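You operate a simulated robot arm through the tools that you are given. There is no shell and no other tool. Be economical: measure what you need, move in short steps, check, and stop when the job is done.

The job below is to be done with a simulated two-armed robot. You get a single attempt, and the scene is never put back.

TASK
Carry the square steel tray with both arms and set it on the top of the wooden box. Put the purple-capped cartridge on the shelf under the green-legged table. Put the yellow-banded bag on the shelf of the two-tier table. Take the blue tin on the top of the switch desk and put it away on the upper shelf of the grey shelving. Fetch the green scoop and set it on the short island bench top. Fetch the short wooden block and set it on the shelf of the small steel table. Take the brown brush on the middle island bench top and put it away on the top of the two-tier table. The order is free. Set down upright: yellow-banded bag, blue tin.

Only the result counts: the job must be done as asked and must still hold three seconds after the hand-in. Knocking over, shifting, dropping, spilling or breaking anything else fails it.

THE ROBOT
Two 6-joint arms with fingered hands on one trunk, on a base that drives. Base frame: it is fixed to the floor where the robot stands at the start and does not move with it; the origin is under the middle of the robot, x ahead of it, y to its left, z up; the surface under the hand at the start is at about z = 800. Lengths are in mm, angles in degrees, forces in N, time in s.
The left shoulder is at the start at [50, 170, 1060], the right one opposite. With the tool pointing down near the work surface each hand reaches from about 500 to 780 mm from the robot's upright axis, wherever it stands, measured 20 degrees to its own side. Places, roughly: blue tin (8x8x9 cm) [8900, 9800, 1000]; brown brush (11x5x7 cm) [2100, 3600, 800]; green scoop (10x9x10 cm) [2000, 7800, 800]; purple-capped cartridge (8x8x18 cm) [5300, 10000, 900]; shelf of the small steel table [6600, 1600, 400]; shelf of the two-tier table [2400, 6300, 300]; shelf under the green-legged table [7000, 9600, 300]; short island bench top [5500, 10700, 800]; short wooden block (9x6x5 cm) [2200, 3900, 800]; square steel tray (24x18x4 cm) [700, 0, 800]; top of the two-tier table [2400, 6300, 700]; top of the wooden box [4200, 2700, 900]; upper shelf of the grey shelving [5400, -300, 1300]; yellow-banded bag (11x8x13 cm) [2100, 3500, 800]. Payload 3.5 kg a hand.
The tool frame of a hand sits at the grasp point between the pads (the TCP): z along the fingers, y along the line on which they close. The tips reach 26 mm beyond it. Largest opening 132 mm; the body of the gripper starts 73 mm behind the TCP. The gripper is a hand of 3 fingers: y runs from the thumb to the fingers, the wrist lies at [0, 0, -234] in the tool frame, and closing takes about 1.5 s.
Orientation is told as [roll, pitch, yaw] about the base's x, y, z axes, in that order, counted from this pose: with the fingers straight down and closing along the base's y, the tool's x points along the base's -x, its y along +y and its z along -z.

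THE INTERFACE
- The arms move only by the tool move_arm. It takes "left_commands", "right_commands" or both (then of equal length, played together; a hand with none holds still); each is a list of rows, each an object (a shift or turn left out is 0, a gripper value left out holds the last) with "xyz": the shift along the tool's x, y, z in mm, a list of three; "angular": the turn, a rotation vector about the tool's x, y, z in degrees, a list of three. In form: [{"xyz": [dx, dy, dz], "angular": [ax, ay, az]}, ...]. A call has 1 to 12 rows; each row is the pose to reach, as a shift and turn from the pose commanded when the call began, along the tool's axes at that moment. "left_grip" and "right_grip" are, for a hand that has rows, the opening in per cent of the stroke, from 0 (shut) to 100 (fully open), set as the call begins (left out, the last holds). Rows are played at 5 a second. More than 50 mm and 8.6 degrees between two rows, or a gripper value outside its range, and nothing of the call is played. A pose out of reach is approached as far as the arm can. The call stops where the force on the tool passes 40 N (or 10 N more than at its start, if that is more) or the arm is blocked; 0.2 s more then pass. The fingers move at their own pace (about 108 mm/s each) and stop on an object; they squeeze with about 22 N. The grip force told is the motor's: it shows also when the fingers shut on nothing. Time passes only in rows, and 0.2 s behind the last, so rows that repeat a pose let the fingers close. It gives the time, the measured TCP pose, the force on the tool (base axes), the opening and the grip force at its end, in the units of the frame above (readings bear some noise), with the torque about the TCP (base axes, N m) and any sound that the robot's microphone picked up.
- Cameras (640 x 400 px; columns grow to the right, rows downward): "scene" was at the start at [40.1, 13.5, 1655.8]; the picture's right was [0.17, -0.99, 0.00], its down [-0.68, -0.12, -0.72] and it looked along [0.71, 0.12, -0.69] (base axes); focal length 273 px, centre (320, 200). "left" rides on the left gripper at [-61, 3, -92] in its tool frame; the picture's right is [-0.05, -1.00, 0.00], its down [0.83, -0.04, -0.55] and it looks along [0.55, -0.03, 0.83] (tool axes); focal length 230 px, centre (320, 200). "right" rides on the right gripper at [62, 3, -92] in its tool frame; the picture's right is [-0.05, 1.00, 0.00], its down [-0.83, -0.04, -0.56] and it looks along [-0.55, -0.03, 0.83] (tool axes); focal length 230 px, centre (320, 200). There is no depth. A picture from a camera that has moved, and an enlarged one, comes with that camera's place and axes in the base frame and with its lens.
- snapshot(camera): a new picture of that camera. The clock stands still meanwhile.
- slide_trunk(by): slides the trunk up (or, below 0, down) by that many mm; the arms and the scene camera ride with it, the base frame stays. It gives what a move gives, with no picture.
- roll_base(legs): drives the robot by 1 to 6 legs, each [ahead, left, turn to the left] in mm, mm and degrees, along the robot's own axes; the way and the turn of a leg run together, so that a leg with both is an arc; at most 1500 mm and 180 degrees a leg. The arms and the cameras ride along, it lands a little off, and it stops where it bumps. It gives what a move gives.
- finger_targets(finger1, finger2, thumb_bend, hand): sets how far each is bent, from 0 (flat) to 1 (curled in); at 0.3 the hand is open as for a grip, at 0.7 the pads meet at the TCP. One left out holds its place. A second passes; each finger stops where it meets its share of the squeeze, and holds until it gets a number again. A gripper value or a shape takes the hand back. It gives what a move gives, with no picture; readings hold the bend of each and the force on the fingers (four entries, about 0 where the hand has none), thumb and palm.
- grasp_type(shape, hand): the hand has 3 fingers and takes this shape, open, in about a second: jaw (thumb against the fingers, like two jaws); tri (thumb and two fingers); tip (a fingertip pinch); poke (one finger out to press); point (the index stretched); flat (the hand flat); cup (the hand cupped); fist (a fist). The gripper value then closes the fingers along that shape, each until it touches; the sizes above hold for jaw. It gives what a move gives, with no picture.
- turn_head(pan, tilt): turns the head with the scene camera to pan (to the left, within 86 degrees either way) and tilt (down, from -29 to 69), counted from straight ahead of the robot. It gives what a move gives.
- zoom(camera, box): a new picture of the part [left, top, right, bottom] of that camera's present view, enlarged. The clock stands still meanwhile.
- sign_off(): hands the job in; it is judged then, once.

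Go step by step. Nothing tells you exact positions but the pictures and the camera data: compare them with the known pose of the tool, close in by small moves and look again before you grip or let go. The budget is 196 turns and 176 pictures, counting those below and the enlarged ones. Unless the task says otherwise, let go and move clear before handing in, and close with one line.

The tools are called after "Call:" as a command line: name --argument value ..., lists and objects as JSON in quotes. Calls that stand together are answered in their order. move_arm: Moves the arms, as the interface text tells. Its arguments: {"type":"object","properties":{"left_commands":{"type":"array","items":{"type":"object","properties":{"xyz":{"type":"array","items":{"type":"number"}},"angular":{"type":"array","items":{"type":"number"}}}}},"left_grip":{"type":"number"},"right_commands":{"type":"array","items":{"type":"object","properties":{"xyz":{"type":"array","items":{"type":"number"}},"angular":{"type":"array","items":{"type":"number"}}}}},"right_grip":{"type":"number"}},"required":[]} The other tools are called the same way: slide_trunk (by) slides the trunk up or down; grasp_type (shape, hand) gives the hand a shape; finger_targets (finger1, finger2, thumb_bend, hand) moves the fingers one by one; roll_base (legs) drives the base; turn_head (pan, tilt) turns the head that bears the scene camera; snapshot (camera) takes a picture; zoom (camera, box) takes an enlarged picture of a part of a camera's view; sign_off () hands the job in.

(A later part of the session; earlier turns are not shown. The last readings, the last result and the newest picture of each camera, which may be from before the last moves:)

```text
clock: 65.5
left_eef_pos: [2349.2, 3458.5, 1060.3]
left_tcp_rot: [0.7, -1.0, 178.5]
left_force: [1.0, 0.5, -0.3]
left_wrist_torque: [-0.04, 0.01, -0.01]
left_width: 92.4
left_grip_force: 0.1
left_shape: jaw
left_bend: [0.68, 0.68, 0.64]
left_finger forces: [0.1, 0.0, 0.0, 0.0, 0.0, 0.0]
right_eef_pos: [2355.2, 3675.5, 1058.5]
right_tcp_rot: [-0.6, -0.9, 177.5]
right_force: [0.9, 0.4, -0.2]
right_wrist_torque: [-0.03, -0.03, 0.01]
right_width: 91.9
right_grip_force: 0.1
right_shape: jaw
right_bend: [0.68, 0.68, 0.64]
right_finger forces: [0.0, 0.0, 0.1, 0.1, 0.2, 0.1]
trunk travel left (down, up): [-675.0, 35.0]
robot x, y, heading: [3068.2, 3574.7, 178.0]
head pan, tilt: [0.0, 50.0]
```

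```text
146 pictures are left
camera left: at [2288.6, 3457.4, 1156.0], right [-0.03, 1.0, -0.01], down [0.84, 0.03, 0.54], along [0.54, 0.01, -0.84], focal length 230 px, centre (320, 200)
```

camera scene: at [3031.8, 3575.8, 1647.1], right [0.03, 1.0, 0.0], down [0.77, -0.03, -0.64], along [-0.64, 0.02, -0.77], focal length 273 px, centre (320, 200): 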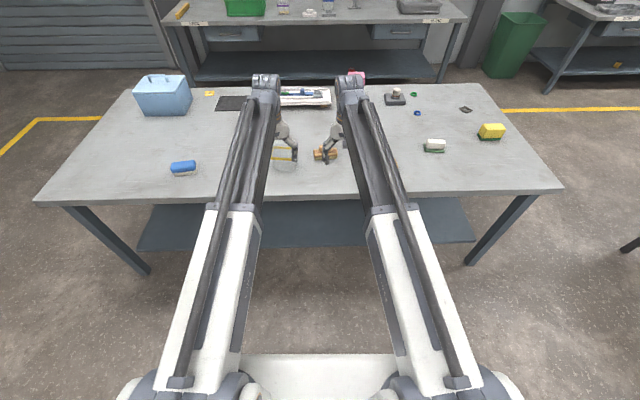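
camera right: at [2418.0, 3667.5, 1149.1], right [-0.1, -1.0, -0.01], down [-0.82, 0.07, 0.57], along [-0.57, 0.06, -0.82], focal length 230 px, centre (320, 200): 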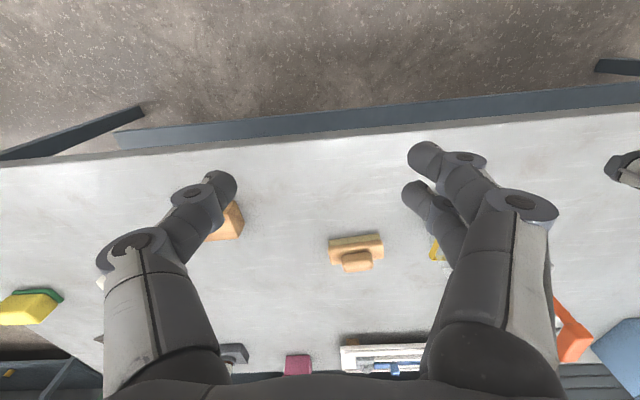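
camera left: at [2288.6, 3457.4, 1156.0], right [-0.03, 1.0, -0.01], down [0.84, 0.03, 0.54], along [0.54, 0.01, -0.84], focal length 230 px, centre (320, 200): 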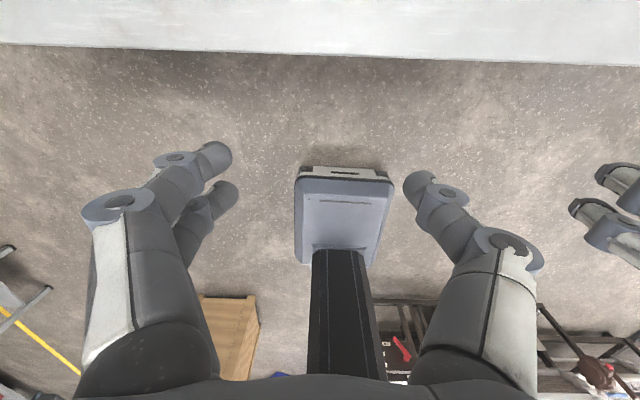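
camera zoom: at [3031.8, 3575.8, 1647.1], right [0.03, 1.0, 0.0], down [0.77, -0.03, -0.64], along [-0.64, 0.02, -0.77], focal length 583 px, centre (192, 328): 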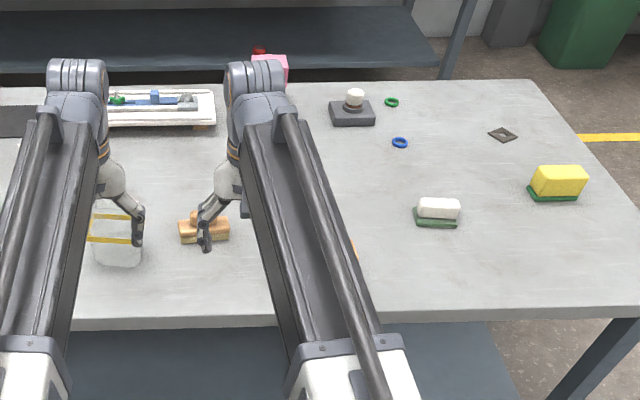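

The block shows in the right-hand view near (2160, 3866); the brush is near (2060, 3628). I'll roll up so the right hand can reach the block.

Call:
roll_base --legs '[[220, -100, 2]]'

Call:
snapshot --camera "right"

Call:
snapshot --camera "scene"

```text
clock: 67.3
left_eef_pos: [2134.0, 3538.1, 1060.5]
left_tcp_rot: [0.8, -1.0, -179.5]
left_force: [-0.6, 0.7, 0.4]
left_wrist_torque: [-0.03, 0.0, 0.01]
left_width: 92.0
left_grip_force: 0.1
left_shape: jaw
left_bend: [0.68, 0.68, 0.64]
left_finger forces: [0.0, 0.0, 0.0, 0.0, 0.0, 0.0]
right_eef_pos: [2135.3, 3753.8, 1057.5]
right_tcp_rot: [-0.6, -0.9, 179.4]
right_force: [-0.4, 0.4, -0.1]
right_wrist_torque: [-0.01, -0.02, -0.01]
right_width: 92.1
right_grip_force: 0.0
right_shape: jaw
right_bend: [0.68, 0.68, 0.64]
right_finger forces: [0.0, 0.0, 0.0, 0.0, 0.1, 0.0]
trunk travel left (down, up): [-675.0, 35.0]
robot x, y, heading: [2855.7, 3676.1, -180.2]
head pan, tilt: [0.0, 50.0]
```

```text
145 pictures are left
camera right: at [2196.8, 3748.6, 1148.7], right [-0.06, -1.0, -0.01], down [-0.82, 0.05, 0.57], along [-0.57, 0.04, -0.82], focal length 230 px, centre (320, 200)
```

right: 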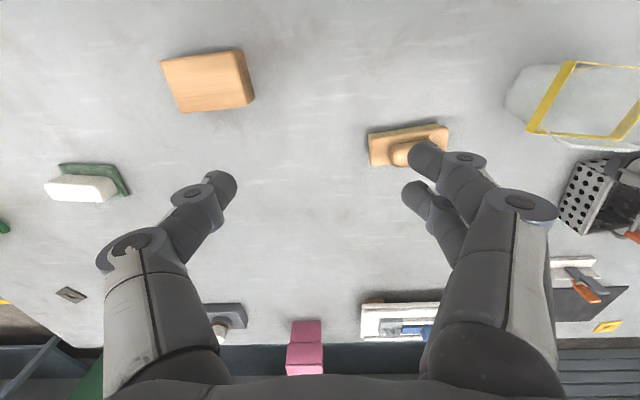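

```text
144 pictures are left
camera scene: at [2813.1, 3677.4, 1647.1], right [0.0, 1.0, 0.0], down [0.77, 0.0, -0.64], along [-0.64, 0.0, -0.77], focal length 273 px, centre (320, 200)
```

scene: 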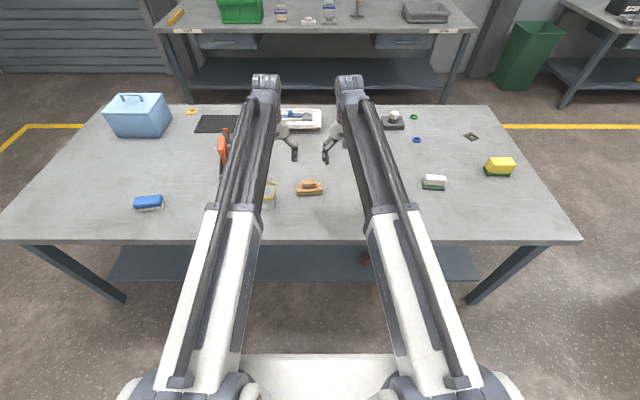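

The block lies with its 9 cm side along y, centred near (2163, 3885). As it goes under a table later, I'll grip it with the left hand tilted forward; I side-step first, and open the hand.

Call:
roll_base --legs '[[0, -435, 0]]'

Call:
move_arm --left_commands '[{"xyz": [0, 0, 0], "angular": [0, -8, 0]}, {"xyz": [5, 0, 0], "angular": [0, -16, 0]}, {"xyz": [10, 0, 0], "angular": [0, -24, 0]}, {"xyz": [20, 0, 0], "angular": [0, -32, 0]}, {"xyz": [30, 0, 0], "angular": [0, -40, 0]}, {"xyz": [40, 0, 0], "angular": [0, -48, 0]}, {"xyz": [50, 0, 0], "angular": [0, -56, 0]}, {"xyz": [60, 0, 0], "angular": [0, -60, 0]}]' --left_grip 100

Call:
snapshot --camera "left"

Call:
snapshot --camera "scene"

```text
clock: 70.0
left_eef_pos: [2134.6, 3984.6, 1060.7]
left_tcp_rot: [0.7, -1.1, -179.9]
left_force: [0.8, 1.2, 0.0]
left_wrist_torque: [-0.01, 0.01, -0.01]
left_width: 92.1
left_grip_force: 0.2
left_shape: jaw
left_bend: [0.68, 0.68, 0.64]
left_finger forces: [0.0, 0.0, 0.0, 0.1, 0.1, 0.0]
right_eef_pos: [2136.9, 4202.6, 1057.6]
right_tcp_rot: [-0.5, -0.9, 179.0]
right_force: [-0.1, -0.1, -0.1]
right_wrist_torque: [0.01, -0.01, 0.0]
right_width: 92.0
right_grip_force: 0.1
right_shape: jaw
right_bend: [0.68, 0.68, 0.64]
right_finger forces: [0.0, 0.1, 0.0, 0.0, 0.1, 0.0]
trunk travel left (down, up): [-675.0, 35.0]
robot x, y, heading: [2855.0, 4123.2, 179.3]
head pan, tilt: [0.0, 50.0]
```

```text
clock: 71.8
left_eef_pos: [2176.1, 3987.0, 1059.3]
left_tcp_rot: [1.4, -61.1, 178.9]
left_force: [0.0, -0.3, 0.2]
left_wrist_torque: [0.02, -0.01, -0.01]
left_width: 131.9
left_grip_force: 0.0
left_shape: jaw
left_bend: [0.3, 0.3, 0.3]
left_finger forces: [0.0, 0.0, 0.0, 0.0, 0.0, 0.1]
left hand out of reach, approached as far as the arm can: row 8
right_eef_pos: [2137.8, 4202.4, 1057.8]
right_tcp_rot: [-0.5, -0.9, 179.0]
right_force: [0.1, -0.2, -0.5]
right_wrist_torque: [-0.02, 0.02, 0.01]
right_width: 91.9
right_grip_force: 0.1
right_shape: jaw
right_bend: [0.68, 0.68, 0.64]
right_finger forces: [0.0, 0.0, 0.0, 0.0, 0.0, 0.0]
trunk travel left (down, up): [-675.0, 35.0]
robot x, y, heading: [2853.4, 4117.4, 179.6]
head pan, tilt: [0.0, 50.0]
```

```text
143 pictures are left
camera left: at [2227.3, 3985.7, 1159.1], right [-0.03, 1.0, 0.03], down [0.89, 0.04, -0.46], along [-0.46, 0.02, -0.89], focal length 230 px, centre (320, 200)
```

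left: 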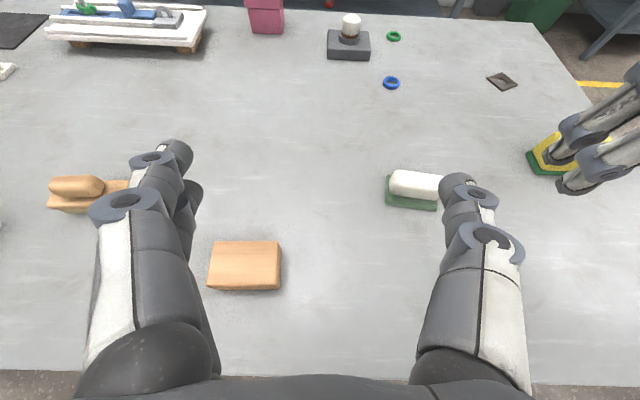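

```text
142 pictures are left
camera scene: at [2815.5, 4120.5, 1647.1], right [0.01, 1.0, 0.0], down [0.77, -0.01, -0.64], along [-0.64, 0.0, -0.77], focal length 273 px, centre (320, 200)
```

scene: 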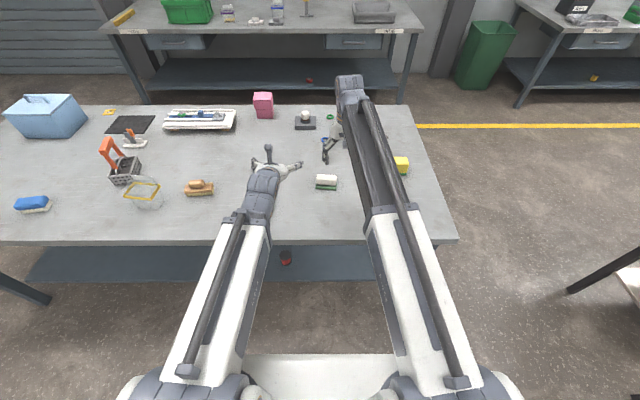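

From the tilted view the block centre is at about (2163, 3892). I'll move above it and check alignment.

Call:
move_arm --left_commands '[{"xyz": [26, 19, 14.5]}, {"xyz": [52, 38, 29]}, {"xyz": [78, 57, 43.5]}, {"xyz": [105, 76, 58]}, {"xyz": [131, 96, 73]}, {"xyz": [131, 96, 73]}]'

Call:
snapshot --camera "left"

```text
clock: 73.2
left_eef_pos: [2176.9, 3892.3, 910.0]
left_tcp_rot: [1.4, -61.0, 179.0]
left_force: [0.7, -0.1, -0.9]
left_wrist_torque: [-0.01, 0.01, 0.03]
left_width: 131.7
left_grip_force: 0.1
left_shape: jaw
left_bend: [0.3, 0.3, 0.3]
left_finger forces: [0.1, 0.0, 0.1, 0.0, 0.0, 0.1]
right_eef_pos: [2137.5, 4202.5, 1058.3]
right_tcp_rot: [-0.5, -1.0, 179.1]
right_force: [0.4, 0.2, 0.7]
right_wrist_torque: [0.01, 0.03, -0.01]
right_width: 91.9
right_grip_force: 0.0
right_shape: jaw
right_bend: [0.68, 0.68, 0.64]
right_finger forces: [0.0, 0.0, 0.0, 0.0, 0.1, 0.1]
trunk travel left (down, up): [-675.0, 35.0]
robot x, y, heading: [2854.7, 4120.7, 179.7]
head pan, tilt: [0.0, 50.0]
```

```text
141 pictures are left
camera left: at [2227.3, 3888.1, 1010.3], right [-0.03, 1.0, 0.03], down [0.89, 0.04, -0.46], along [-0.46, 0.02, -0.89], focal length 230 px, centre (320, 200)
```

left: 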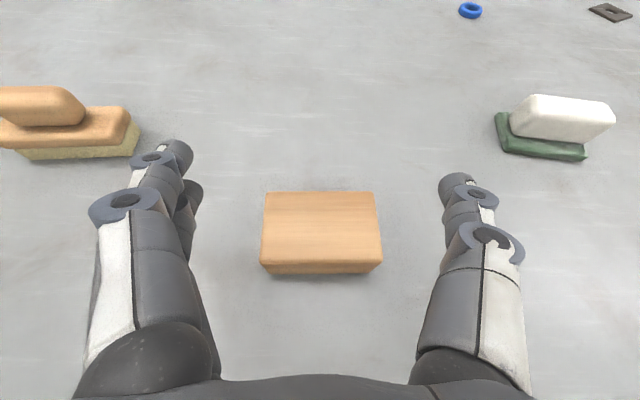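

Well centred. Descend and grip.

Call:
move_arm --left_commands '[{"xyz": [25, 0, 18]}, {"xyz": [50, 0, 36]}, {"xyz": [70, 0, 51]}, {"xyz": [70, 0, 51]}]'

Call:
move_arm --left_commands '[{"xyz": [0, 0, 0]}, {"xyz": [0, 0, 0]}, {"xyz": [0, 0, 0]}, {"xyz": [0, 0, 0]}, {"xyz": [0, 0, 0]}, {"xyz": [0, 0, 0]}, {"xyz": [0, 0, 0]}, {"xyz": [0, 0, 0]}]' --left_grip 0

Call:
snapshot --camera "left"

```text
clock: 74.2
left_eef_pos: [2165.4, 3888.9, 825.8]
left_tcp_rot: [1.4, -61.0, 178.9]
left_force: [0.7, -0.2, 2.2]
left_wrist_torque: [-0.15, 0.0, 0.0]
left_width: 132.3
left_grip_force: 0.1
left_shape: jaw
left_bend: [0.3, 0.3, 0.3]
left_finger forces: [0.1, 1.8, 0.0, 0.0, 0.1, 0.0]
right_eef_pos: [2138.0, 4203.2, 1059.1]
right_tcp_rot: [-0.5, -0.9, 178.9]
right_force: [0.1, -0.1, 0.4]
right_wrist_torque: [0.0, 0.01, 0.0]
right_width: 92.1
right_grip_force: 0.1
right_shape: jaw
right_bend: [0.68, 0.68, 0.64]
right_finger forces: [0.0, 0.0, 0.1, 0.1, 0.1, 0.0]
trunk travel left (down, up): [-675.0, 35.0]
robot x, y, heading: [2853.1, 4122.4, 179.5]
head pan, tilt: [0.0, 50.0]
```

```text
clock: 76.0
left_eef_pos: [2166.4, 3890.0, 825.6]
left_tcp_rot: [1.5, -61.2, 178.7]
left_force: [-4.0, -5.3, 19.4]
left_wrist_torque: [-1.62, 0.45, -0.25]
left_width: 100.5
left_grip_force: 22.0
left_shape: jaw
left_bend: [0.68, 0.35, 0.67]
left_finger forces: [14.1, 20.3, 0.0, 0.0, 14.1, 0.0]
right_eef_pos: [2137.8, 4203.6, 1059.2]
right_tcp_rot: [-0.5, -1.0, 179.0]
right_force: [-0.3, 0.9, -1.0]
right_wrist_torque: [-0.01, 0.01, 0.0]
right_width: 92.0
right_grip_force: 0.1
right_shape: jaw
right_bend: [0.68, 0.68, 0.64]
right_finger forces: [0.0, 0.0, 0.1, 0.0, 0.0, 0.0]
trunk travel left (down, up): [-675.0, 35.0]
robot x, y, heading: [2851.3, 4124.0, 179.4]
head pan, tilt: [0.0, 50.0]
```

```text
140 pictures are left
camera left: at [2217.0, 3887.0, 926.9], right [-0.03, 1.0, 0.03], down [0.89, 0.04, -0.46], along [-0.46, 0.02, -0.89], focal length 230 px, centre (320, 200)
```

left: 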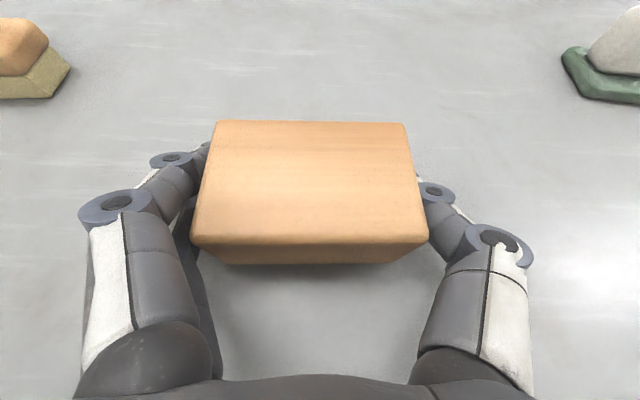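

The lower finger is catching the bench. I'll reopen, rise 9 mm and close again.

Call:
move_arm --left_commands '[{"xyz": [0, 0, 0]}, {"xyz": [0, 0, 0]}, {"xyz": [0, 0, 0]}, {"xyz": [-9, 0, -6]}, {"xyz": [-9, 0, -6]}, {"xyz": [-9, 0, -6]}]' --left_grip 95

Call:
move_arm --left_commands '[{"xyz": [0, 0, 0]}, {"xyz": [0, 0, 0]}, {"xyz": [0, 0, 0]}, {"xyz": [0, 0, 0]}, {"xyz": [0, 0, 0]}, {"xyz": [0, 0, 0]}, {"xyz": [0, 0, 0]}, {"xyz": [0, 0, 0]}]' --left_grip 0

Call:
move_arm --left_commands '[{"xyz": [-9, 0, -5]}, {"xyz": [-26, 0, -15]}, {"xyz": [-61, 0, -34]}, {"xyz": [-96, 0, -53]}, {"xyz": [-131, 0, -73]}, {"xyz": [-131, 0, -73]}]'

Call:
snapshot --camera "left"

```text
clock: 77.4
left_eef_pos: [2165.5, 3889.2, 834.1]
left_tcp_rot: [1.3, -61.0, 178.9]
left_force: [0.2, -0.6, 0.0]
left_wrist_torque: [-0.02, -0.02, 0.02]
left_width: 125.0
left_grip_force: 0.1
left_shape: jaw
left_bend: [0.4, 0.4, 0.37]
left_finger forces: [0.0, 0.1, 0.1, 0.0, 0.0, 0.0]
right_eef_pos: [2137.0, 4201.6, 1058.4]
right_tcp_rot: [-0.5, -0.9, 179.0]
right_force: [0.9, 0.0, 0.0]
right_wrist_torque: [0.01, 0.02, -0.03]
right_width: 91.7
right_grip_force: 0.0
right_shape: jaw
right_bend: [0.68, 0.68, 0.64]
right_finger forces: [0.1, 0.1, 0.0, 0.0, 0.1, 0.0]
trunk travel left (down, up): [-675.0, 35.0]
robot x, y, heading: [2852.1, 4119.6, 179.5]
head pan, tilt: [0.0, 50.0]
```

```text
clock: 79.2
left_eef_pos: [2164.8, 3888.9, 834.8]
left_tcp_rot: [1.4, -61.1, 178.8]
left_force: [-0.4, -0.3, -0.7]
left_wrist_torque: [-0.03, 0.01, 0.0]
left_width: 85.7
left_grip_force: 21.6
left_shape: jaw
left_bend: [0.7, 0.7, 0.69]
left_finger forces: [9.9, 9.8, 0.0, 0.0, 19.6, 0.0]
right_eef_pos: [2136.2, 4202.6, 1058.6]
right_tcp_rot: [-0.4, -0.9, 178.9]
right_force: [-0.2, 0.1, -0.2]
right_wrist_torque: [-0.04, -0.02, -0.01]
right_width: 92.0
right_grip_force: 0.0
right_shape: jaw
right_bend: [0.68, 0.68, 0.64]
right_finger forces: [0.0, 0.0, 0.0, 0.0, 0.1, 0.1]
trunk travel left (down, up): [-675.0, 35.0]
robot x, y, heading: [2856.0, 4122.0, 179.8]
head pan, tilt: [0.0, 50.0]
```

```text
clock: 80.6
left_eef_pos: [2167.5, 3891.4, 985.7]
left_tcp_rot: [1.4, -61.1, 179.0]
left_force: [-0.1, -0.2, -1.7]
left_wrist_torque: [0.02, -0.06, 0.01]
left_width: 85.8
left_grip_force: 22.4
left_shape: jaw
left_bend: [0.7, 0.7, 0.69]
left_finger forces: [9.9, 9.8, 0.1, 0.0, 19.6, 0.0]
right_eef_pos: [2138.1, 4203.6, 1057.8]
right_tcp_rot: [-0.4, -0.9, 179.1]
right_force: [0.1, 0.5, -0.2]
right_wrist_torque: [0.01, 0.0, -0.01]
right_width: 91.7
right_grip_force: 0.1
right_shape: jaw
right_bend: [0.68, 0.68, 0.64]
right_finger forces: [0.0, 0.0, 0.0, 0.0, 0.1, 0.0]
trunk travel left (down, up): [-675.0, 35.0]
robot x, y, heading: [2853.0, 4120.2, 179.5]
head pan, tilt: [0.0, 50.0]
```

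```text
139 pictures are left
camera left: at [2218.4, 3888.0, 1086.3], right [-0.03, 1.0, 0.03], down [0.89, 0.04, -0.46], along [-0.46, 0.02, -0.89], focal length 230 px, centre (320, 200)
```

left: 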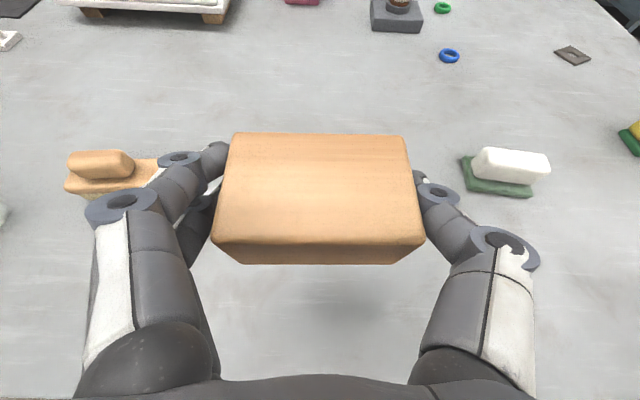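

The block is held. I'll back out and drive round to the small steel table, approaching from its near (−x) side.

Call:
roll_base --legs '[[-250, 0, 0], [0, 1500, 0], [0, 620, 0], [0, 0, -180], [1400, 0, 0], [800, -200, 0]]'

Call:
turn_head --pan 0 --tilt 35

Call:
snapshot --camera "scene"

```text
clock: 110.3
left_eef_pos: [5971.5, 2107.7, 984.1]
left_tcp_rot: [1.5, -61.0, 1.5]
left_force: [0.9, 0.8, -1.0]
left_wrist_torque: [0.0, -0.01, 0.02]
left_width: 85.7
left_grip_force: 22.1
left_shape: jaw
left_bend: [0.7, 0.7, 0.69]
left_finger forces: [9.7, 9.8, 0.0, 0.0, 19.5, 0.0]
right_eef_pos: [6016.4, 1797.5, 1057.8]
right_tcp_rot: [-0.5, -0.9, 1.5]
right_force: [-1.0, 0.7, 2.1]
right_wrist_torque: [0.01, 0.0, -0.02]
right_width: 91.7
right_grip_force: 0.1
right_shape: jaw
right_bend: [0.68, 0.68, 0.64]
right_finger forces: [0.0, 0.0, 0.0, 0.0, 0.0, 0.0]
trunk travel left (down, up): [-675.0, 35.0]
robot x, y, heading: [5299.6, 1847.0, 2.2]
head pan, tilt: [0.0, 50.0]
```

```text
clock: 111.1
left_eef_pos: [5970.6, 2107.6, 985.3]
left_tcp_rot: [1.4, -60.9, 1.3]
left_force: [0.2, -0.6, -1.4]
left_wrist_torque: [0.0, 0.04, 0.01]
left_width: 85.6
left_grip_force: 22.4
left_shape: jaw
left_bend: [0.7, 0.7, 0.69]
left_finger forces: [9.8, 9.7, 0.0, 0.0, 19.6, 0.1]
right_eef_pos: [6014.7, 1797.7, 1058.7]
right_tcp_rot: [-0.5, -1.0, 1.5]
right_force: [0.5, -0.5, 0.2]
right_wrist_torque: [-0.02, 0.0, 0.0]
right_width: 92.1
right_grip_force: 0.0
right_shape: jaw
right_bend: [0.68, 0.68, 0.64]
right_finger forces: [0.0, 0.0, 0.0, 0.0, 0.0, 0.1]
trunk travel left (down, up): [-675.0, 35.0]
robot x, y, heading: [5293.6, 1846.7, 2.1]
head pan, tilt: [0.0, 35.0]
```

```text
138 pictures are left
camera scene: at [5343.0, 1849.0, 1668.8], right [0.04, -1.0, 0.0], down [-0.57, -0.02, -0.82], along [0.82, 0.03, -0.57], focal length 273 px, centre (320, 200)
```

scene: 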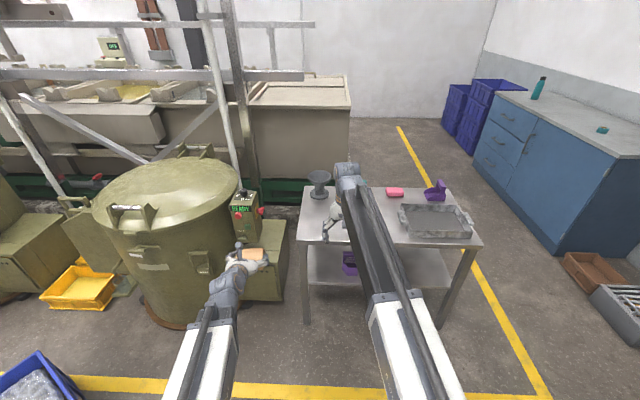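

The steel table's front edge is at x of about 6266, y from 1160 to 1989, with the shelf at about z = 410. I'll pull the right hand back to clear the view and look at the shelf.

Call:
move_arm --right_commands '[{"xyz": [40, 0, -10]}, {"xyz": [80, -15, -20]}, {"xyz": [120, -30, -30]}, {"xyz": [160, -45, -40]}, {"xyz": [200, -60, -50]}, {"xyz": [200, -80, -80]}]'

Call:
zoom --camera "scene" --box '[280, 170, 500, 340]'

```text
clock: 112.5
left_eef_pos: [5971.3, 2108.7, 985.2]
left_tcp_rot: [1.4, -61.0, 1.5]
left_force: [-0.4, -0.9, -0.4]
left_wrist_torque: [0.03, 0.04, 0.02]
left_width: 85.7
left_grip_force: 22.2
left_shape: jaw
left_bend: [0.7, 0.7, 0.69]
left_finger forces: [9.8, 9.8, 0.1, 0.0, 19.5, 0.0]
right_eef_pos: [5815.4, 1711.6, 1137.2]
right_tcp_rot: [-0.5, -1.0, 1.5]
right_force: [0.2, 0.5, -0.6]
right_wrist_torque: [-0.02, -0.04, -0.04]
right_width: 92.1
right_grip_force: 0.0
right_shape: jaw
right_bend: [0.68, 0.68, 0.64]
right_finger forces: [0.0, 0.1, 0.0, 0.1, 0.1, 0.1]
trunk travel left (down, up): [-675.0, 35.0]
robot x, y, heading: [5296.0, 1845.1, 2.2]
head pan, tilt: [0.0, 35.0]
```

```text
2.35 times, centred on (390, 255) of scene
camera zoom: at [5343.0, 1848.9, 1668.8], right [0.04, -1.0, 0.0], down [-0.57, -0.02, -0.82], along [0.82, 0.03, -0.57], focal length 643 px, centre (155, 71)
```

zoom: 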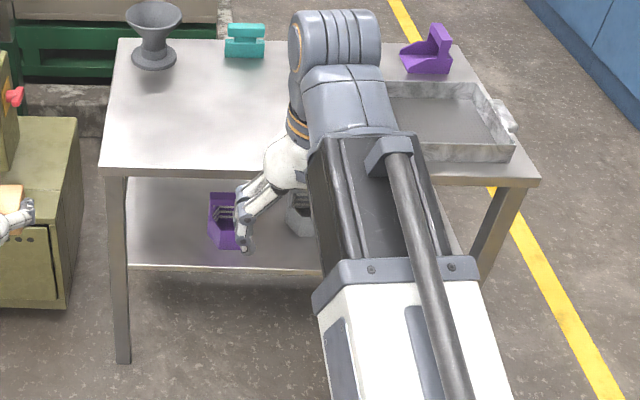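

The shelf's left part, near y = 1860, is free. I'll swing the right arm aside, line up in front of the left part, and lower the trunk.

Call:
move_arm --right_commands '[{"xyz": [24, -33, 0]}, {"xyz": [48, -66, 0]}, {"xyz": [72, -99, 0]}, {"xyz": [96, -132, 0]}, {"xyz": [120, -165, 0]}, {"xyz": [144, -198, 0]}, {"xyz": [168, -231, 0]}, {"xyz": [192, -264, 0]}, {"xyz": [210, -297, 0]}]'

Call:
roll_base --legs '[[196, -225, -2.1]]'

Call:
slide_trunk --by -480

Call:
snapshot --camera "left"

Call:
snapshot --camera "scene"

```text
clock: 114.5
left_eef_pos: [5970.3, 2108.8, 985.5]
left_tcp_rot: [1.4, -61.0, 1.5]
left_force: [-0.2, -0.3, -0.6]
left_wrist_torque: [0.01, -0.01, 0.02]
left_width: 85.6
left_grip_force: 22.3
left_shape: jaw
left_bend: [0.7, 0.7, 0.69]
left_finger forces: [9.9, 9.7, 0.0, 0.0, 19.5, 0.0]
right_eef_pos: [5620.7, 1401.4, 1138.9]
right_tcp_rot: [-0.5, -0.9, 1.6]
right_force: [-0.5, 0.5, 0.3]
right_wrist_torque: [0.01, -0.02, 0.03]
right_width: 92.0
right_grip_force: 0.0
right_shape: jaw
right_bend: [0.68, 0.68, 0.64]
right_finger forces: [0.0, 0.0, 0.0, 0.0, 0.0, 0.0]
right hand out of reach, approached as far as the arm can: row 5, 6, 7, 8, 9
trunk travel left (down, up): [-675.0, 35.0]
robot x, y, heading: [5296.5, 1847.1, 2.3]
head pan, tilt: [0.0, 35.0]
```

```text
clock: 116.6
left_eef_pos: [6181.2, 1855.1, 985.4]
left_tcp_rot: [1.4, -60.9, -1.0]
left_force: [-0.9, 0.9, -0.9]
left_wrist_torque: [0.05, 0.02, -0.01]
left_width: 85.7
left_grip_force: 22.0
left_shape: jaw
left_bend: [0.7, 0.7, 0.69]
left_finger forces: [9.9, 9.7, 0.0, 0.0, 19.5, 0.0]
right_eef_pos: [5801.1, 1164.0, 1139.0]
right_tcp_rot: [-0.5, -0.8, -0.9]
right_force: [0.9, 0.6, 0.0]
right_wrist_torque: [0.02, 0.02, 0.02]
right_width: 92.0
right_grip_force: 0.1
right_shape: jaw
right_bend: [0.68, 0.68, 0.64]
right_finger forces: [0.0, 0.0, 0.0, 0.1, 0.0, 0.1]
trunk travel left (down, up): [-675.0, 35.0]
robot x, y, heading: [5497.4, 1625.8, -0.2]
head pan, tilt: [0.0, 35.0]
```

```text
refused: -480 is not a number from -400 to 400
```

```text
136 pictures are left
camera left: at [6130.5, 1856.4, 1085.9], right [0.03, -1.0, 0.03], down [-0.89, -0.04, -0.46], along [0.46, -0.02, -0.89], focal length 230 px, centre (320, 200)
```

left: 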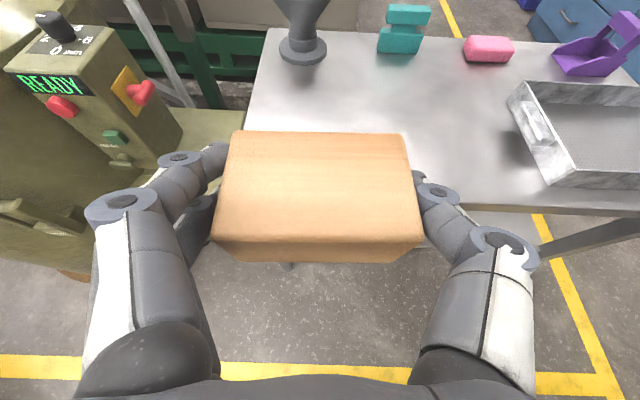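

```text
135 pictures are left
camera scene: at [5543.4, 1622.0, 1668.8], right [0.0, -1.0, 0.0], down [-0.57, 0.0, -0.82], along [0.82, 0.0, -0.57], focal length 273 px, centre (320, 200)
```

scene: 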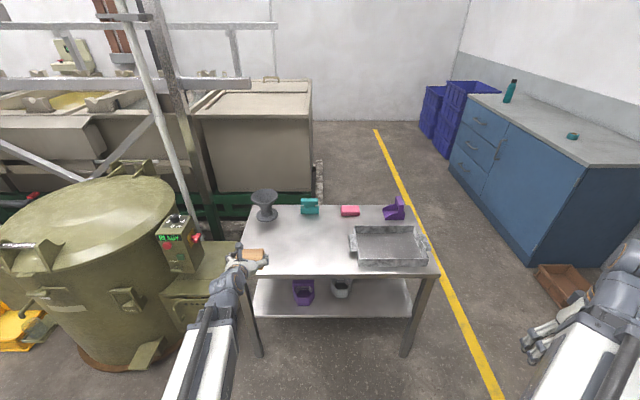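

Clear view now: the shelf is at about z = 405, front edge at x of about 6335, free left part around y = 1860. Lowering the trunk.

Call:
slide_trunk --by -400

Call:
slide_trunk --by -80

Call:
snapshot --camera "left"

Call:
snapshot --camera "scene"

```text
clock: 120.4
left_eef_pos: [6181.7, 1855.5, 584.9]
left_tcp_rot: [1.4, -61.0, -0.9]
left_force: [-0.4, 0.1, -0.9]
left_wrist_torque: [0.03, 0.0, 0.01]
left_width: 85.6
left_grip_force: 22.3
left_shape: jaw
left_bend: [0.7, 0.7, 0.69]
left_finger forces: [9.8, 9.8, 0.0, 0.0, 19.5, 0.1]
right_eef_pos: [5801.7, 1164.2, 739.4]
right_tcp_rot: [-0.4, -0.9, -0.9]
right_force: [0.1, -0.1, 0.4]
right_wrist_torque: [-0.05, 0.01, 0.01]
right_width: 92.3
right_grip_force: 0.2
right_shape: jaw
right_bend: [0.68, 0.68, 0.64]
right_finger forces: [0.0, 0.0, 0.0, 0.0, 0.0, 0.0]
trunk travel left (down, up): [-275.0, 435.0]
robot x, y, heading: [5497.0, 1625.8, -0.2]
head pan, tilt: [0.0, 35.0]
```

```text
clock: 121.6
left_eef_pos: [6180.6, 1855.0, 505.0]
left_tcp_rot: [1.4, -61.0, -1.0]
left_force: [0.3, -0.1, -0.4]
left_wrist_torque: [-0.01, -0.01, 0.0]
left_width: 85.5
left_grip_force: 21.7
left_shape: jaw
left_bend: [0.7, 0.7, 0.69]
left_finger forces: [9.8, 9.7, 0.0, 0.0, 19.6, 0.0]
right_eef_pos: [5800.5, 1163.7, 659.1]
right_tcp_rot: [-0.5, -0.8, -0.9]
right_force: [-0.6, -0.4, 0.6]
right_wrist_torque: [-0.01, -0.03, -0.01]
right_width: 92.1
right_grip_force: 0.1
right_shape: jaw
right_bend: [0.68, 0.68, 0.64]
right_finger forces: [0.1, 0.0, 0.1, 0.1, 0.0, 0.0]
trunk travel left (down, up): [-195.0, 515.0]
robot x, y, heading: [5492.4, 1626.9, -0.3]
head pan, tilt: [0.0, 35.0]
```

```text
134 pictures are left
camera left: at [6130.1, 1856.9, 606.1], right [0.03, -1.0, 0.03], down [-0.89, -0.04, -0.46], along [0.46, -0.02, -0.89], focal length 230 px, centre (320, 200)
```

left: 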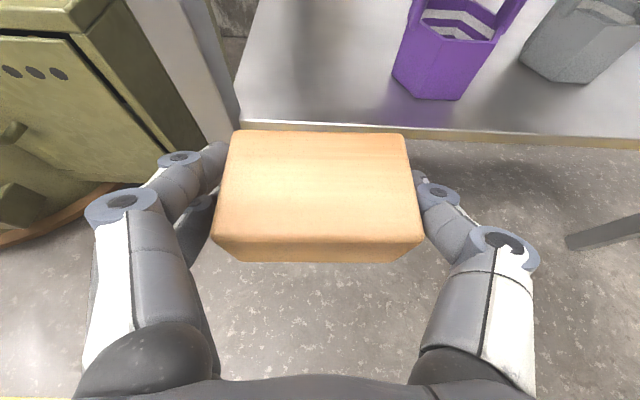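

```text
133 pictures are left
camera scene: at [5542.7, 1622.7, 1188.9], right [0.0, -1.0, 0.0], down [-0.57, 0.0, -0.82], along [0.82, 0.0, -0.57], focal length 273 px, centre (320, 200)
```

scene: 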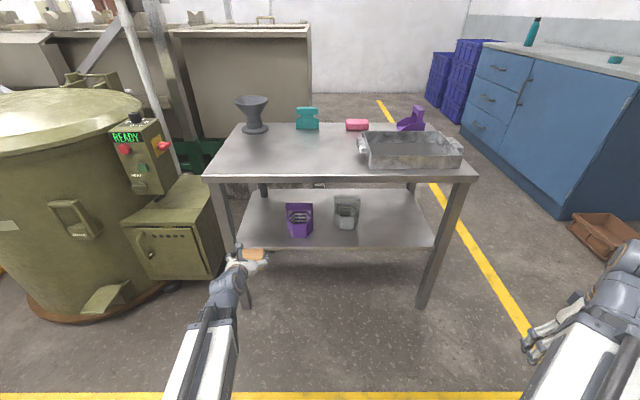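

Everything matches: shelf at z of about 409, clear gap centred on y of about 1852. I'll roll ahead 210.

Call:
roll_base --legs '[[210, 0, 0.3]]'

Call:
snapshot --camera "left"

Call:
snapshot --camera "scene"

```text
clock: 123.2
left_eef_pos: [6388.8, 1857.9, 505.5]
left_tcp_rot: [1.4, -61.0, -0.6]
left_force: [-0.2, 0.0, 0.1]
left_wrist_torque: [0.03, 0.01, 0.01]
left_width: 85.4
left_grip_force: 21.8
left_shape: jaw
left_bend: [0.7, 0.7, 0.69]
left_finger forces: [9.8, 9.7, 0.0, 0.1, 19.5, 0.1]
right_eef_pos: [6011.6, 1165.8, 658.6]
right_tcp_rot: [-0.6, -0.9, -0.6]
right_force: [-0.8, -1.0, -0.2]
right_wrist_torque: [-0.03, -0.03, 0.0]
right_width: 92.5
right_grip_force: 0.0
right_shape: jaw
right_bend: [0.68, 0.68, 0.64]
right_finger forces: [0.0, 0.0, 0.0, 0.0, 0.0, 0.0]
trunk travel left (down, up): [-195.0, 515.0]
robot x, y, heading: [5703.0, 1624.0, -0.0]
head pan, tilt: [0.0, 35.0]
```

```text
132 pictures are left
camera left: at [6336.4, 1859.9, 606.1], right [0.03, -1.0, 0.03], down [-0.89, -0.05, -0.46], along [0.46, -0.01, -0.89], focal length 230 px, centre (320, 200)
```

left: 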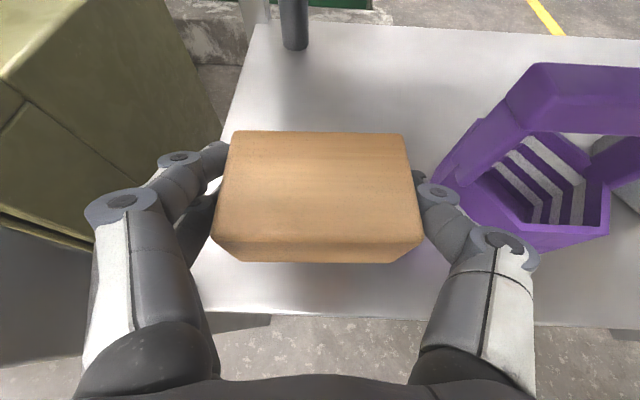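

```text
131 pictures are left
camera scene: at [5750.2, 1622.7, 1188.9], right [0.0, -1.0, 0.0], down [-0.57, 0.0, -0.82], along [0.82, 0.0, -0.57], focal length 273 px, centre (320, 200)
```

scene: 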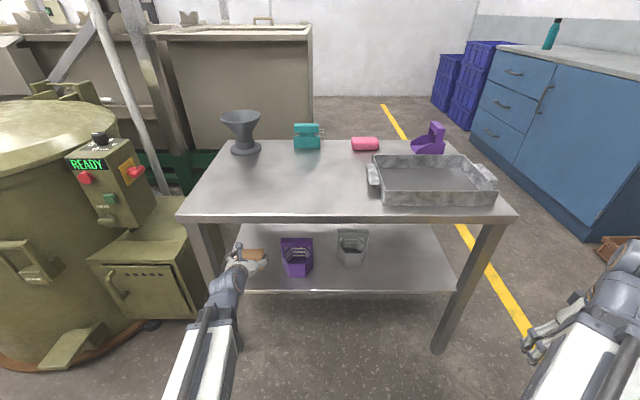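

Position is good. I'll lower the block slowly, shifting 6 mm away from the purple item.

Call:
move_arm --left_commands '[{"xyz": [17.5, 6, 9.7]}, {"xyz": [31, 6, 17]}, {"xyz": [39, 6, 21.8]}, {"xyz": [43, 6, 24]}, {"xyz": [46, 6, 25.7]}, {"xyz": [49, 6, 27.2]}, {"xyz": [52, 6, 28.6]}, {"xyz": [54.5, 6, 30.1]}, {"xyz": [57, 6, 31.5]}, {"xyz": [59.5, 6, 33]}, {"xyz": [62, 6, 34.4]}, {"xyz": [64, 6, 35.5]}]'

Call:
snapshot --camera "left"

```text
clock: 125.8
left_eef_pos: [6386.6, 1865.1, 434.4]
left_tcp_rot: [1.4, -61.4, -0.6]
left_force: [0.8, -0.8, 13.2]
left_wrist_torque: [-0.03, -0.2, -0.01]
left_width: 85.3
left_grip_force: 21.5
left_shape: jaw
left_bend: [0.7, 0.7, 0.69]
left_finger forces: [9.7, 9.8, 0.0, 0.0, 20.9, 0.0]
right_eef_pos: [6011.1, 1166.0, 659.1]
right_tcp_rot: [-0.5, -0.9, -0.5]
right_force: [-0.9, -0.1, 0.0]
right_wrist_torque: [0.0, -0.01, -0.03]
right_width: 92.1
right_grip_force: 0.0
right_shape: jaw
right_bend: [0.68, 0.68, 0.64]
right_finger forces: [0.0, 0.1, 0.1, 0.1, 0.1, 0.0]
trunk travel left (down, up): [-195.0, 515.0]
robot x, y, heading: [5704.9, 1623.2, 0.1]
head pan, tilt: [0.0, 35.0]
```

```text
130 pictures are left
camera left: at [6335.8, 1866.2, 534.8], right [0.04, -1.0, 0.03], down [-0.89, -0.05, -0.46], along [0.46, -0.01, -0.89], focal length 230 px, centre (320, 200)
```

left: 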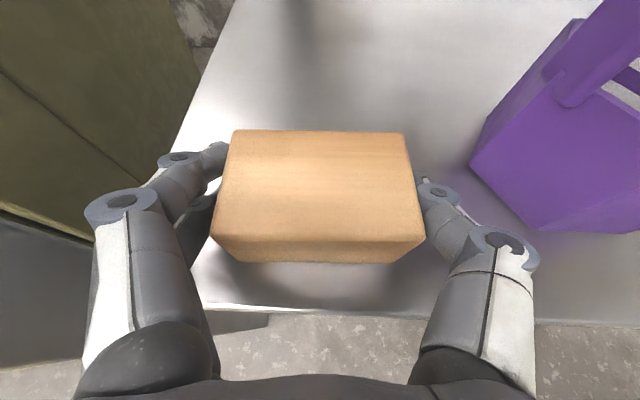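

The block has touched down. I'll open and withdraw along the tool axis, then back away.

Call:
move_arm --left_commands '[{"xyz": [0, 0, 0]}, {"xyz": [0, 0, 0]}, {"xyz": [0, 0, 0]}, {"xyz": [0, 0, 0]}, {"xyz": [-3, 0, -10]}, {"xyz": [-8, 0, -40]}, {"xyz": [-12, 0, -80]}, {"xyz": [-16, 0, -120]}]' --left_grip 82

Call:
roll_base --legs '[[-450, 0, 0]]'

Call:
snapshot --camera "scene"

```text
clock: 127.6
left_eef_pos: [6359.0, 1876.4, 486.1]
left_tcp_rot: [1.4, -61.1, -0.7]
left_force: [0.3, 0.9, 0.0]
left_wrist_torque: [-0.02, 0.03, -0.01]
left_width: 108.0
left_grip_force: 0.1
left_shape: jaw
left_bend: [0.58, 0.58, 0.54]
left_finger forces: [0.0, 0.0, 0.1, 0.0, 0.0, 0.1]
left hand out of reach, approached as far as the arm can: row 7, 8
right_eef_pos: [6011.6, 1165.3, 658.9]
right_tcp_rot: [-0.5, -0.9, -0.5]
right_force: [0.8, 0.6, -0.6]
right_wrist_torque: [-0.02, 0.01, 0.01]
right_width: 92.0
right_grip_force: 0.0
right_shape: jaw
right_bend: [0.68, 0.68, 0.64]
right_finger forces: [0.0, 0.1, 0.0, 0.0, 0.0, 0.0]
trunk travel left (down, up): [-195.0, 515.0]
robot x, y, heading: [5702.4, 1622.9, 0.4]
head pan, tilt: [0.0, 35.0]
```

```text
clock: 130.3
left_eef_pos: [5907.8, 1874.0, 486.1]
left_tcp_rot: [1.4, -61.0, -0.8]
left_force: [-1.0, 1.1, -0.3]
left_wrist_torque: [0.0, 0.0, -0.01]
left_width: 108.1
left_grip_force: 0.0
left_shape: jaw
left_bend: [0.58, 0.58, 0.54]
left_finger forces: [0.0, 0.1, 0.0, 0.0, 0.0, 0.1]
right_eef_pos: [5558.2, 1165.2, 658.7]
right_tcp_rot: [-0.4, -0.9, -0.7]
right_force: [0.1, -0.8, -0.3]
right_wrist_torque: [-0.01, 0.03, -0.01]
right_width: 92.2
right_grip_force: 0.1
right_shape: jaw
right_bend: [0.68, 0.68, 0.64]
right_finger forces: [0.1, 0.1, 0.0, 0.0, 0.0, 0.0]
trunk travel left (down, up): [-195.0, 515.0]
robot x, y, heading: [5250.3, 1621.9, -0.1]
head pan, tilt: [0.0, 35.0]
```

```text
129 pictures are left
camera scene: at [5297.5, 1622.6, 1188.9], right [0.0, -1.0, 0.0], down [-0.57, 0.0, -0.82], along [0.82, 0.0, -0.57], focal length 273 px, centre (320, 200)
```

scene: 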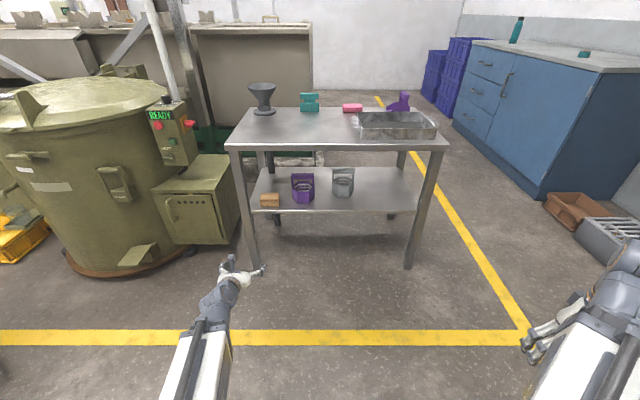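

The block sits on the shelf. Now I raise the trunk and return to the middle island for the brush and the bag.

Call:
slide_trunk --by 400

Call:
slide_trunk --by 80

Call:
roll_base --legs '[[-1400, 300, 0], [-750, 50, 0], [0, 0, 180], [0, -1440, 0]]'

Call:
turn_head --pan 0 --tilt 50

Call:
snapshot --camera "scene"

```text
clock: 134.2
left_eef_pos: [5907.3, 1874.3, 886.2]
left_tcp_rot: [1.4, -61.0, -0.8]
left_force: [-0.1, -0.4, 0.0]
left_wrist_torque: [0.0, -0.01, 0.02]
left_width: 108.2
left_grip_force: 0.1
left_shape: jaw
left_bend: [0.58, 0.58, 0.54]
left_finger forces: [0.0, 0.0, 0.0, 0.1, 0.1, 0.0]
right_eef_pos: [5558.7, 1165.5, 1060.4]
right_tcp_rot: [-0.6, -0.9, -0.7]
right_force: [-0.2, -0.5, -0.1]
right_wrist_torque: [0.0, -0.01, -0.02]
right_width: 91.8
right_grip_force: 0.1
right_shape: jaw
right_bend: [0.68, 0.68, 0.64]
right_finger forces: [0.0, 0.1, 0.1, 0.0, 0.0, 0.1]
trunk travel left (down, up): [-595.0, 115.0]
robot x, y, heading: [5248.9, 1623.0, 0.1]
head pan, tilt: [0.0, 35.0]
```

```text
clock: 135.3
left_eef_pos: [5907.7, 1873.9, 967.4]
left_tcp_rot: [1.4, -61.0, -0.8]
left_force: [-0.4, 0.3, 0.1]
left_wrist_torque: [0.0, -0.02, 0.03]
left_width: 108.2
left_grip_force: 0.0
left_shape: jaw
left_bend: [0.58, 0.58, 0.54]
left_finger forces: [0.1, 0.1, 0.0, 0.0, 0.0, 0.0]
right_eef_pos: [5558.0, 1163.9, 1138.9]
right_tcp_rot: [-0.5, -0.9, -0.7]
right_force: [0.4, 0.7, 0.0]
right_wrist_torque: [-0.01, 0.0, 0.03]
right_width: 91.7
right_grip_force: 0.1
right_shape: jaw
right_bend: [0.68, 0.68, 0.64]
right_finger forces: [0.0, 0.0, 0.0, 0.0, 0.0, 0.0]
trunk travel left (down, up): [-675.0, 35.0]
robot x, y, heading: [5248.2, 1621.0, -0.2]
head pan, tilt: [0.0, 35.0]
```

```text
clock: 160.3
left_eef_pos: [2448.9, 3196.7, 966.9]
left_tcp_rot: [1.4, -61.0, 178.5]
left_force: [0.1, 0.3, 1.0]
left_wrist_torque: [0.0, 0.03, 0.0]
left_width: 108.0
left_grip_force: 0.1
left_shape: jaw
left_bend: [0.58, 0.58, 0.54]
left_finger forces: [0.1, 0.0, 0.0, 0.0, 0.1, 0.0]
right_eef_pos: [2805.8, 3903.6, 1138.2]
right_tcp_rot: [-0.6, -0.9, 178.6]
right_force: [0.6, 0.0, -0.1]
right_wrist_torque: [0.0, 0.0, -0.01]
right_width: 91.7
right_grip_force: 0.1
right_shape: jaw
right_bend: [0.68, 0.68, 0.64]
right_finger forces: [0.0, 0.1, 0.0, 0.0, 0.0, 0.0]
trunk travel left (down, up): [-675.0, 35.0]
robot x, y, heading: [3106.4, 3439.5, 179.2]
head pan, tilt: [0.0, 35.0]
```

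```text
clock: 161.0
left_eef_pos: [2449.2, 3197.8, 967.1]
left_tcp_rot: [1.4, -60.9, 178.5]
left_force: [1.0, -0.9, 0.1]
left_wrist_torque: [0.0, 0.02, -0.01]
left_width: 107.8
left_grip_force: 0.0
left_shape: jaw
left_bend: [0.58, 0.58, 0.54]
left_finger forces: [0.1, 0.0, 0.0, 0.1, 0.0, 0.0]
right_eef_pos: [2806.3, 3903.3, 1139.2]
right_tcp_rot: [-0.5, -0.9, 178.6]
right_force: [-1.1, 0.1, 0.1]
right_wrist_torque: [-0.01, 0.02, 0.02]
right_width: 92.0
right_grip_force: 0.0
right_shape: jaw
right_bend: [0.68, 0.68, 0.64]
right_finger forces: [0.0, 0.0, 0.0, 0.1, 0.0, 0.1]
trunk travel left (down, up): [-675.0, 35.0]
robot x, y, heading: [3106.0, 3441.6, 179.2]
head pan, tilt: [0.0, 50.0]
```

```text
128 pictures are left
camera scene: at [3070.0, 3441.8, 1647.2], right [0.01, 1.0, 0.0], down [0.77, -0.01, -0.64], along [-0.64, 0.01, -0.77], focal length 273 px, centre (320, 200)
```

scene: 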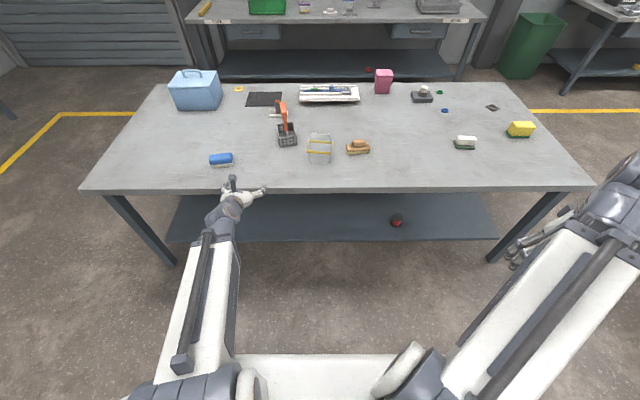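

Clear view of the island now. Zooming in on bag and brush.

Call:
zoom --camera "scene" --box '[250, 90, 410, 190]'

```text
4.00 times, centred on (330, 140) of scene
camera zoom: at [3070.0, 3441.8, 1647.2], right [0.01, 1.0, 0.0], down [0.77, -0.01, -0.64], along [-0.64, 0.01, -0.77], focal length 1093 px, centre (280, 440)
```

zoom: 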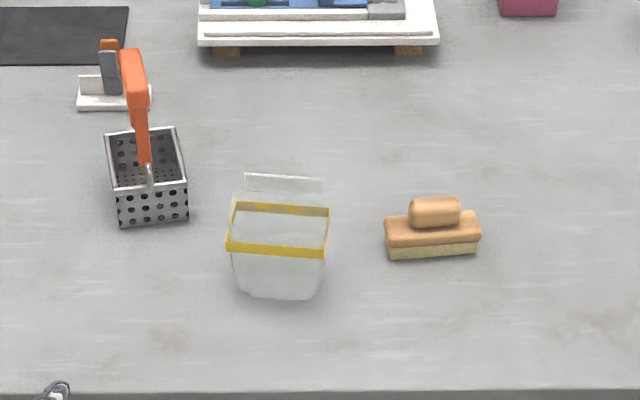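

Bag: front at x of about 2150, y 3407–3501. Brush: centre near (2065, 3632), long side along y. I'll raise the left hand, bring the right hand forward turned by 90°, then roll in.

Call:
move_arm --left_commands '[{"xyz": [-12, 0, -6]}, {"xyz": [-24, 0, -12]}, {"xyz": [-36, 0, -18]}, {"xyz": [-48, 0, -24]}, {"xyz": [-60, 0, -30]}, {"xyz": [-72, 0, -36]}, {"xyz": [-84, 0, -42]}, {"xyz": [-96, 0, -48]}, {"xyz": [-108, 0, -54]}, {"xyz": [-120, 0, -60]}, {"xyz": [-131, 0, -67]}, {"xyz": [-131, 0, -73]}]' --right_commands '[{"xyz": [-32, 24, 6], "angular": [0, 0, 7.5]}, {"xyz": [-64, 47, 13], "angular": [0, 0, 15]}, {"xyz": [-95, 71, 20], "angular": [0, 0, 22.5]}, {"xyz": [-127, 95, 27], "angular": [0, 0, 30]}, {"xyz": [-158, 118, 33], "angular": [0, 0, 37.5]}, {"xyz": [-190, 142, 40], "angular": [0, 0, 45]}, {"xyz": [-222, 166, 47], "angular": [0, 0, 52.5]}, {"xyz": [-253, 189, 53], "angular": [0, 0, 60]}, {"xyz": [-285, 213, 60], "angular": [0, 0, 67.5]}, {"xyz": [-317, 237, 67], "angular": [0, 0, 75]}, {"xyz": [-348, 260, 73], "angular": [0, 0, 82.5]}, {"xyz": [-380, 284, 80], "angular": [0, 0, 90]}]'

Call:
snapshot --camera "scene"

```text
clock: 163.6
left_eef_pos: [2435.4, 3196.9, 1118.8]
left_tcp_rot: [1.3, -61.0, 178.6]
left_force: [0.5, 0.5, 0.4]
left_wrist_torque: [-0.03, -0.06, 0.02]
left_width: 108.0
left_grip_force: 0.1
left_shape: jaw
left_bend: [0.58, 0.58, 0.54]
left_finger forces: [0.0, 0.0, 0.0, 0.1, 0.0, 0.1]
left hand out of reach, approached as far as the arm can: row 2, 3, 4, 5, 6, 7, 8, 9, 10, 11, 12
right_eef_pos: [2415.0, 3626.0, 1062.9]
right_tcp_rot: [1.0, -0.5, 88.4]
right_force: [-0.1, 0.5, 0.5]
right_wrist_torque: [0.0, 0.0, 0.0]
right_width: 91.7
right_grip_force: 0.0
right_shape: jaw
right_bend: [0.68, 0.68, 0.64]
right_finger forces: [0.0, 0.1, 0.0, 0.1, 0.0, 0.0]
trunk travel left (down, up): [-675.0, 35.0]
robot x, y, heading: [3110.7, 3442.6, 179.1]
head pan, tilt: [0.0, 50.0]
```

```text
126 pictures are left
camera scene: at [3069.6, 3441.5, 1647.1], right [0.01, 1.0, 0.0], down [0.77, -0.01, -0.64], along [-0.64, 0.01, -0.77], focal length 273 px, centre (320, 200)
```

scene: 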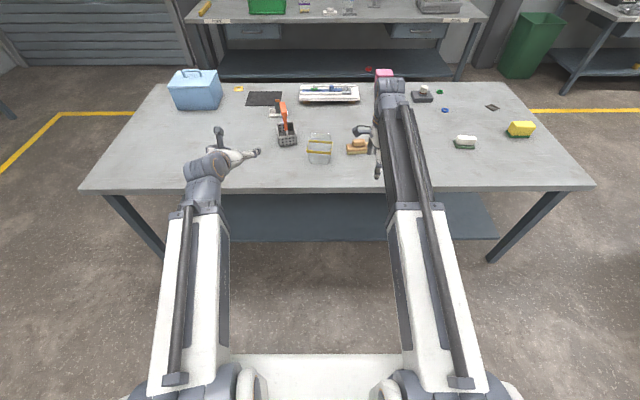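

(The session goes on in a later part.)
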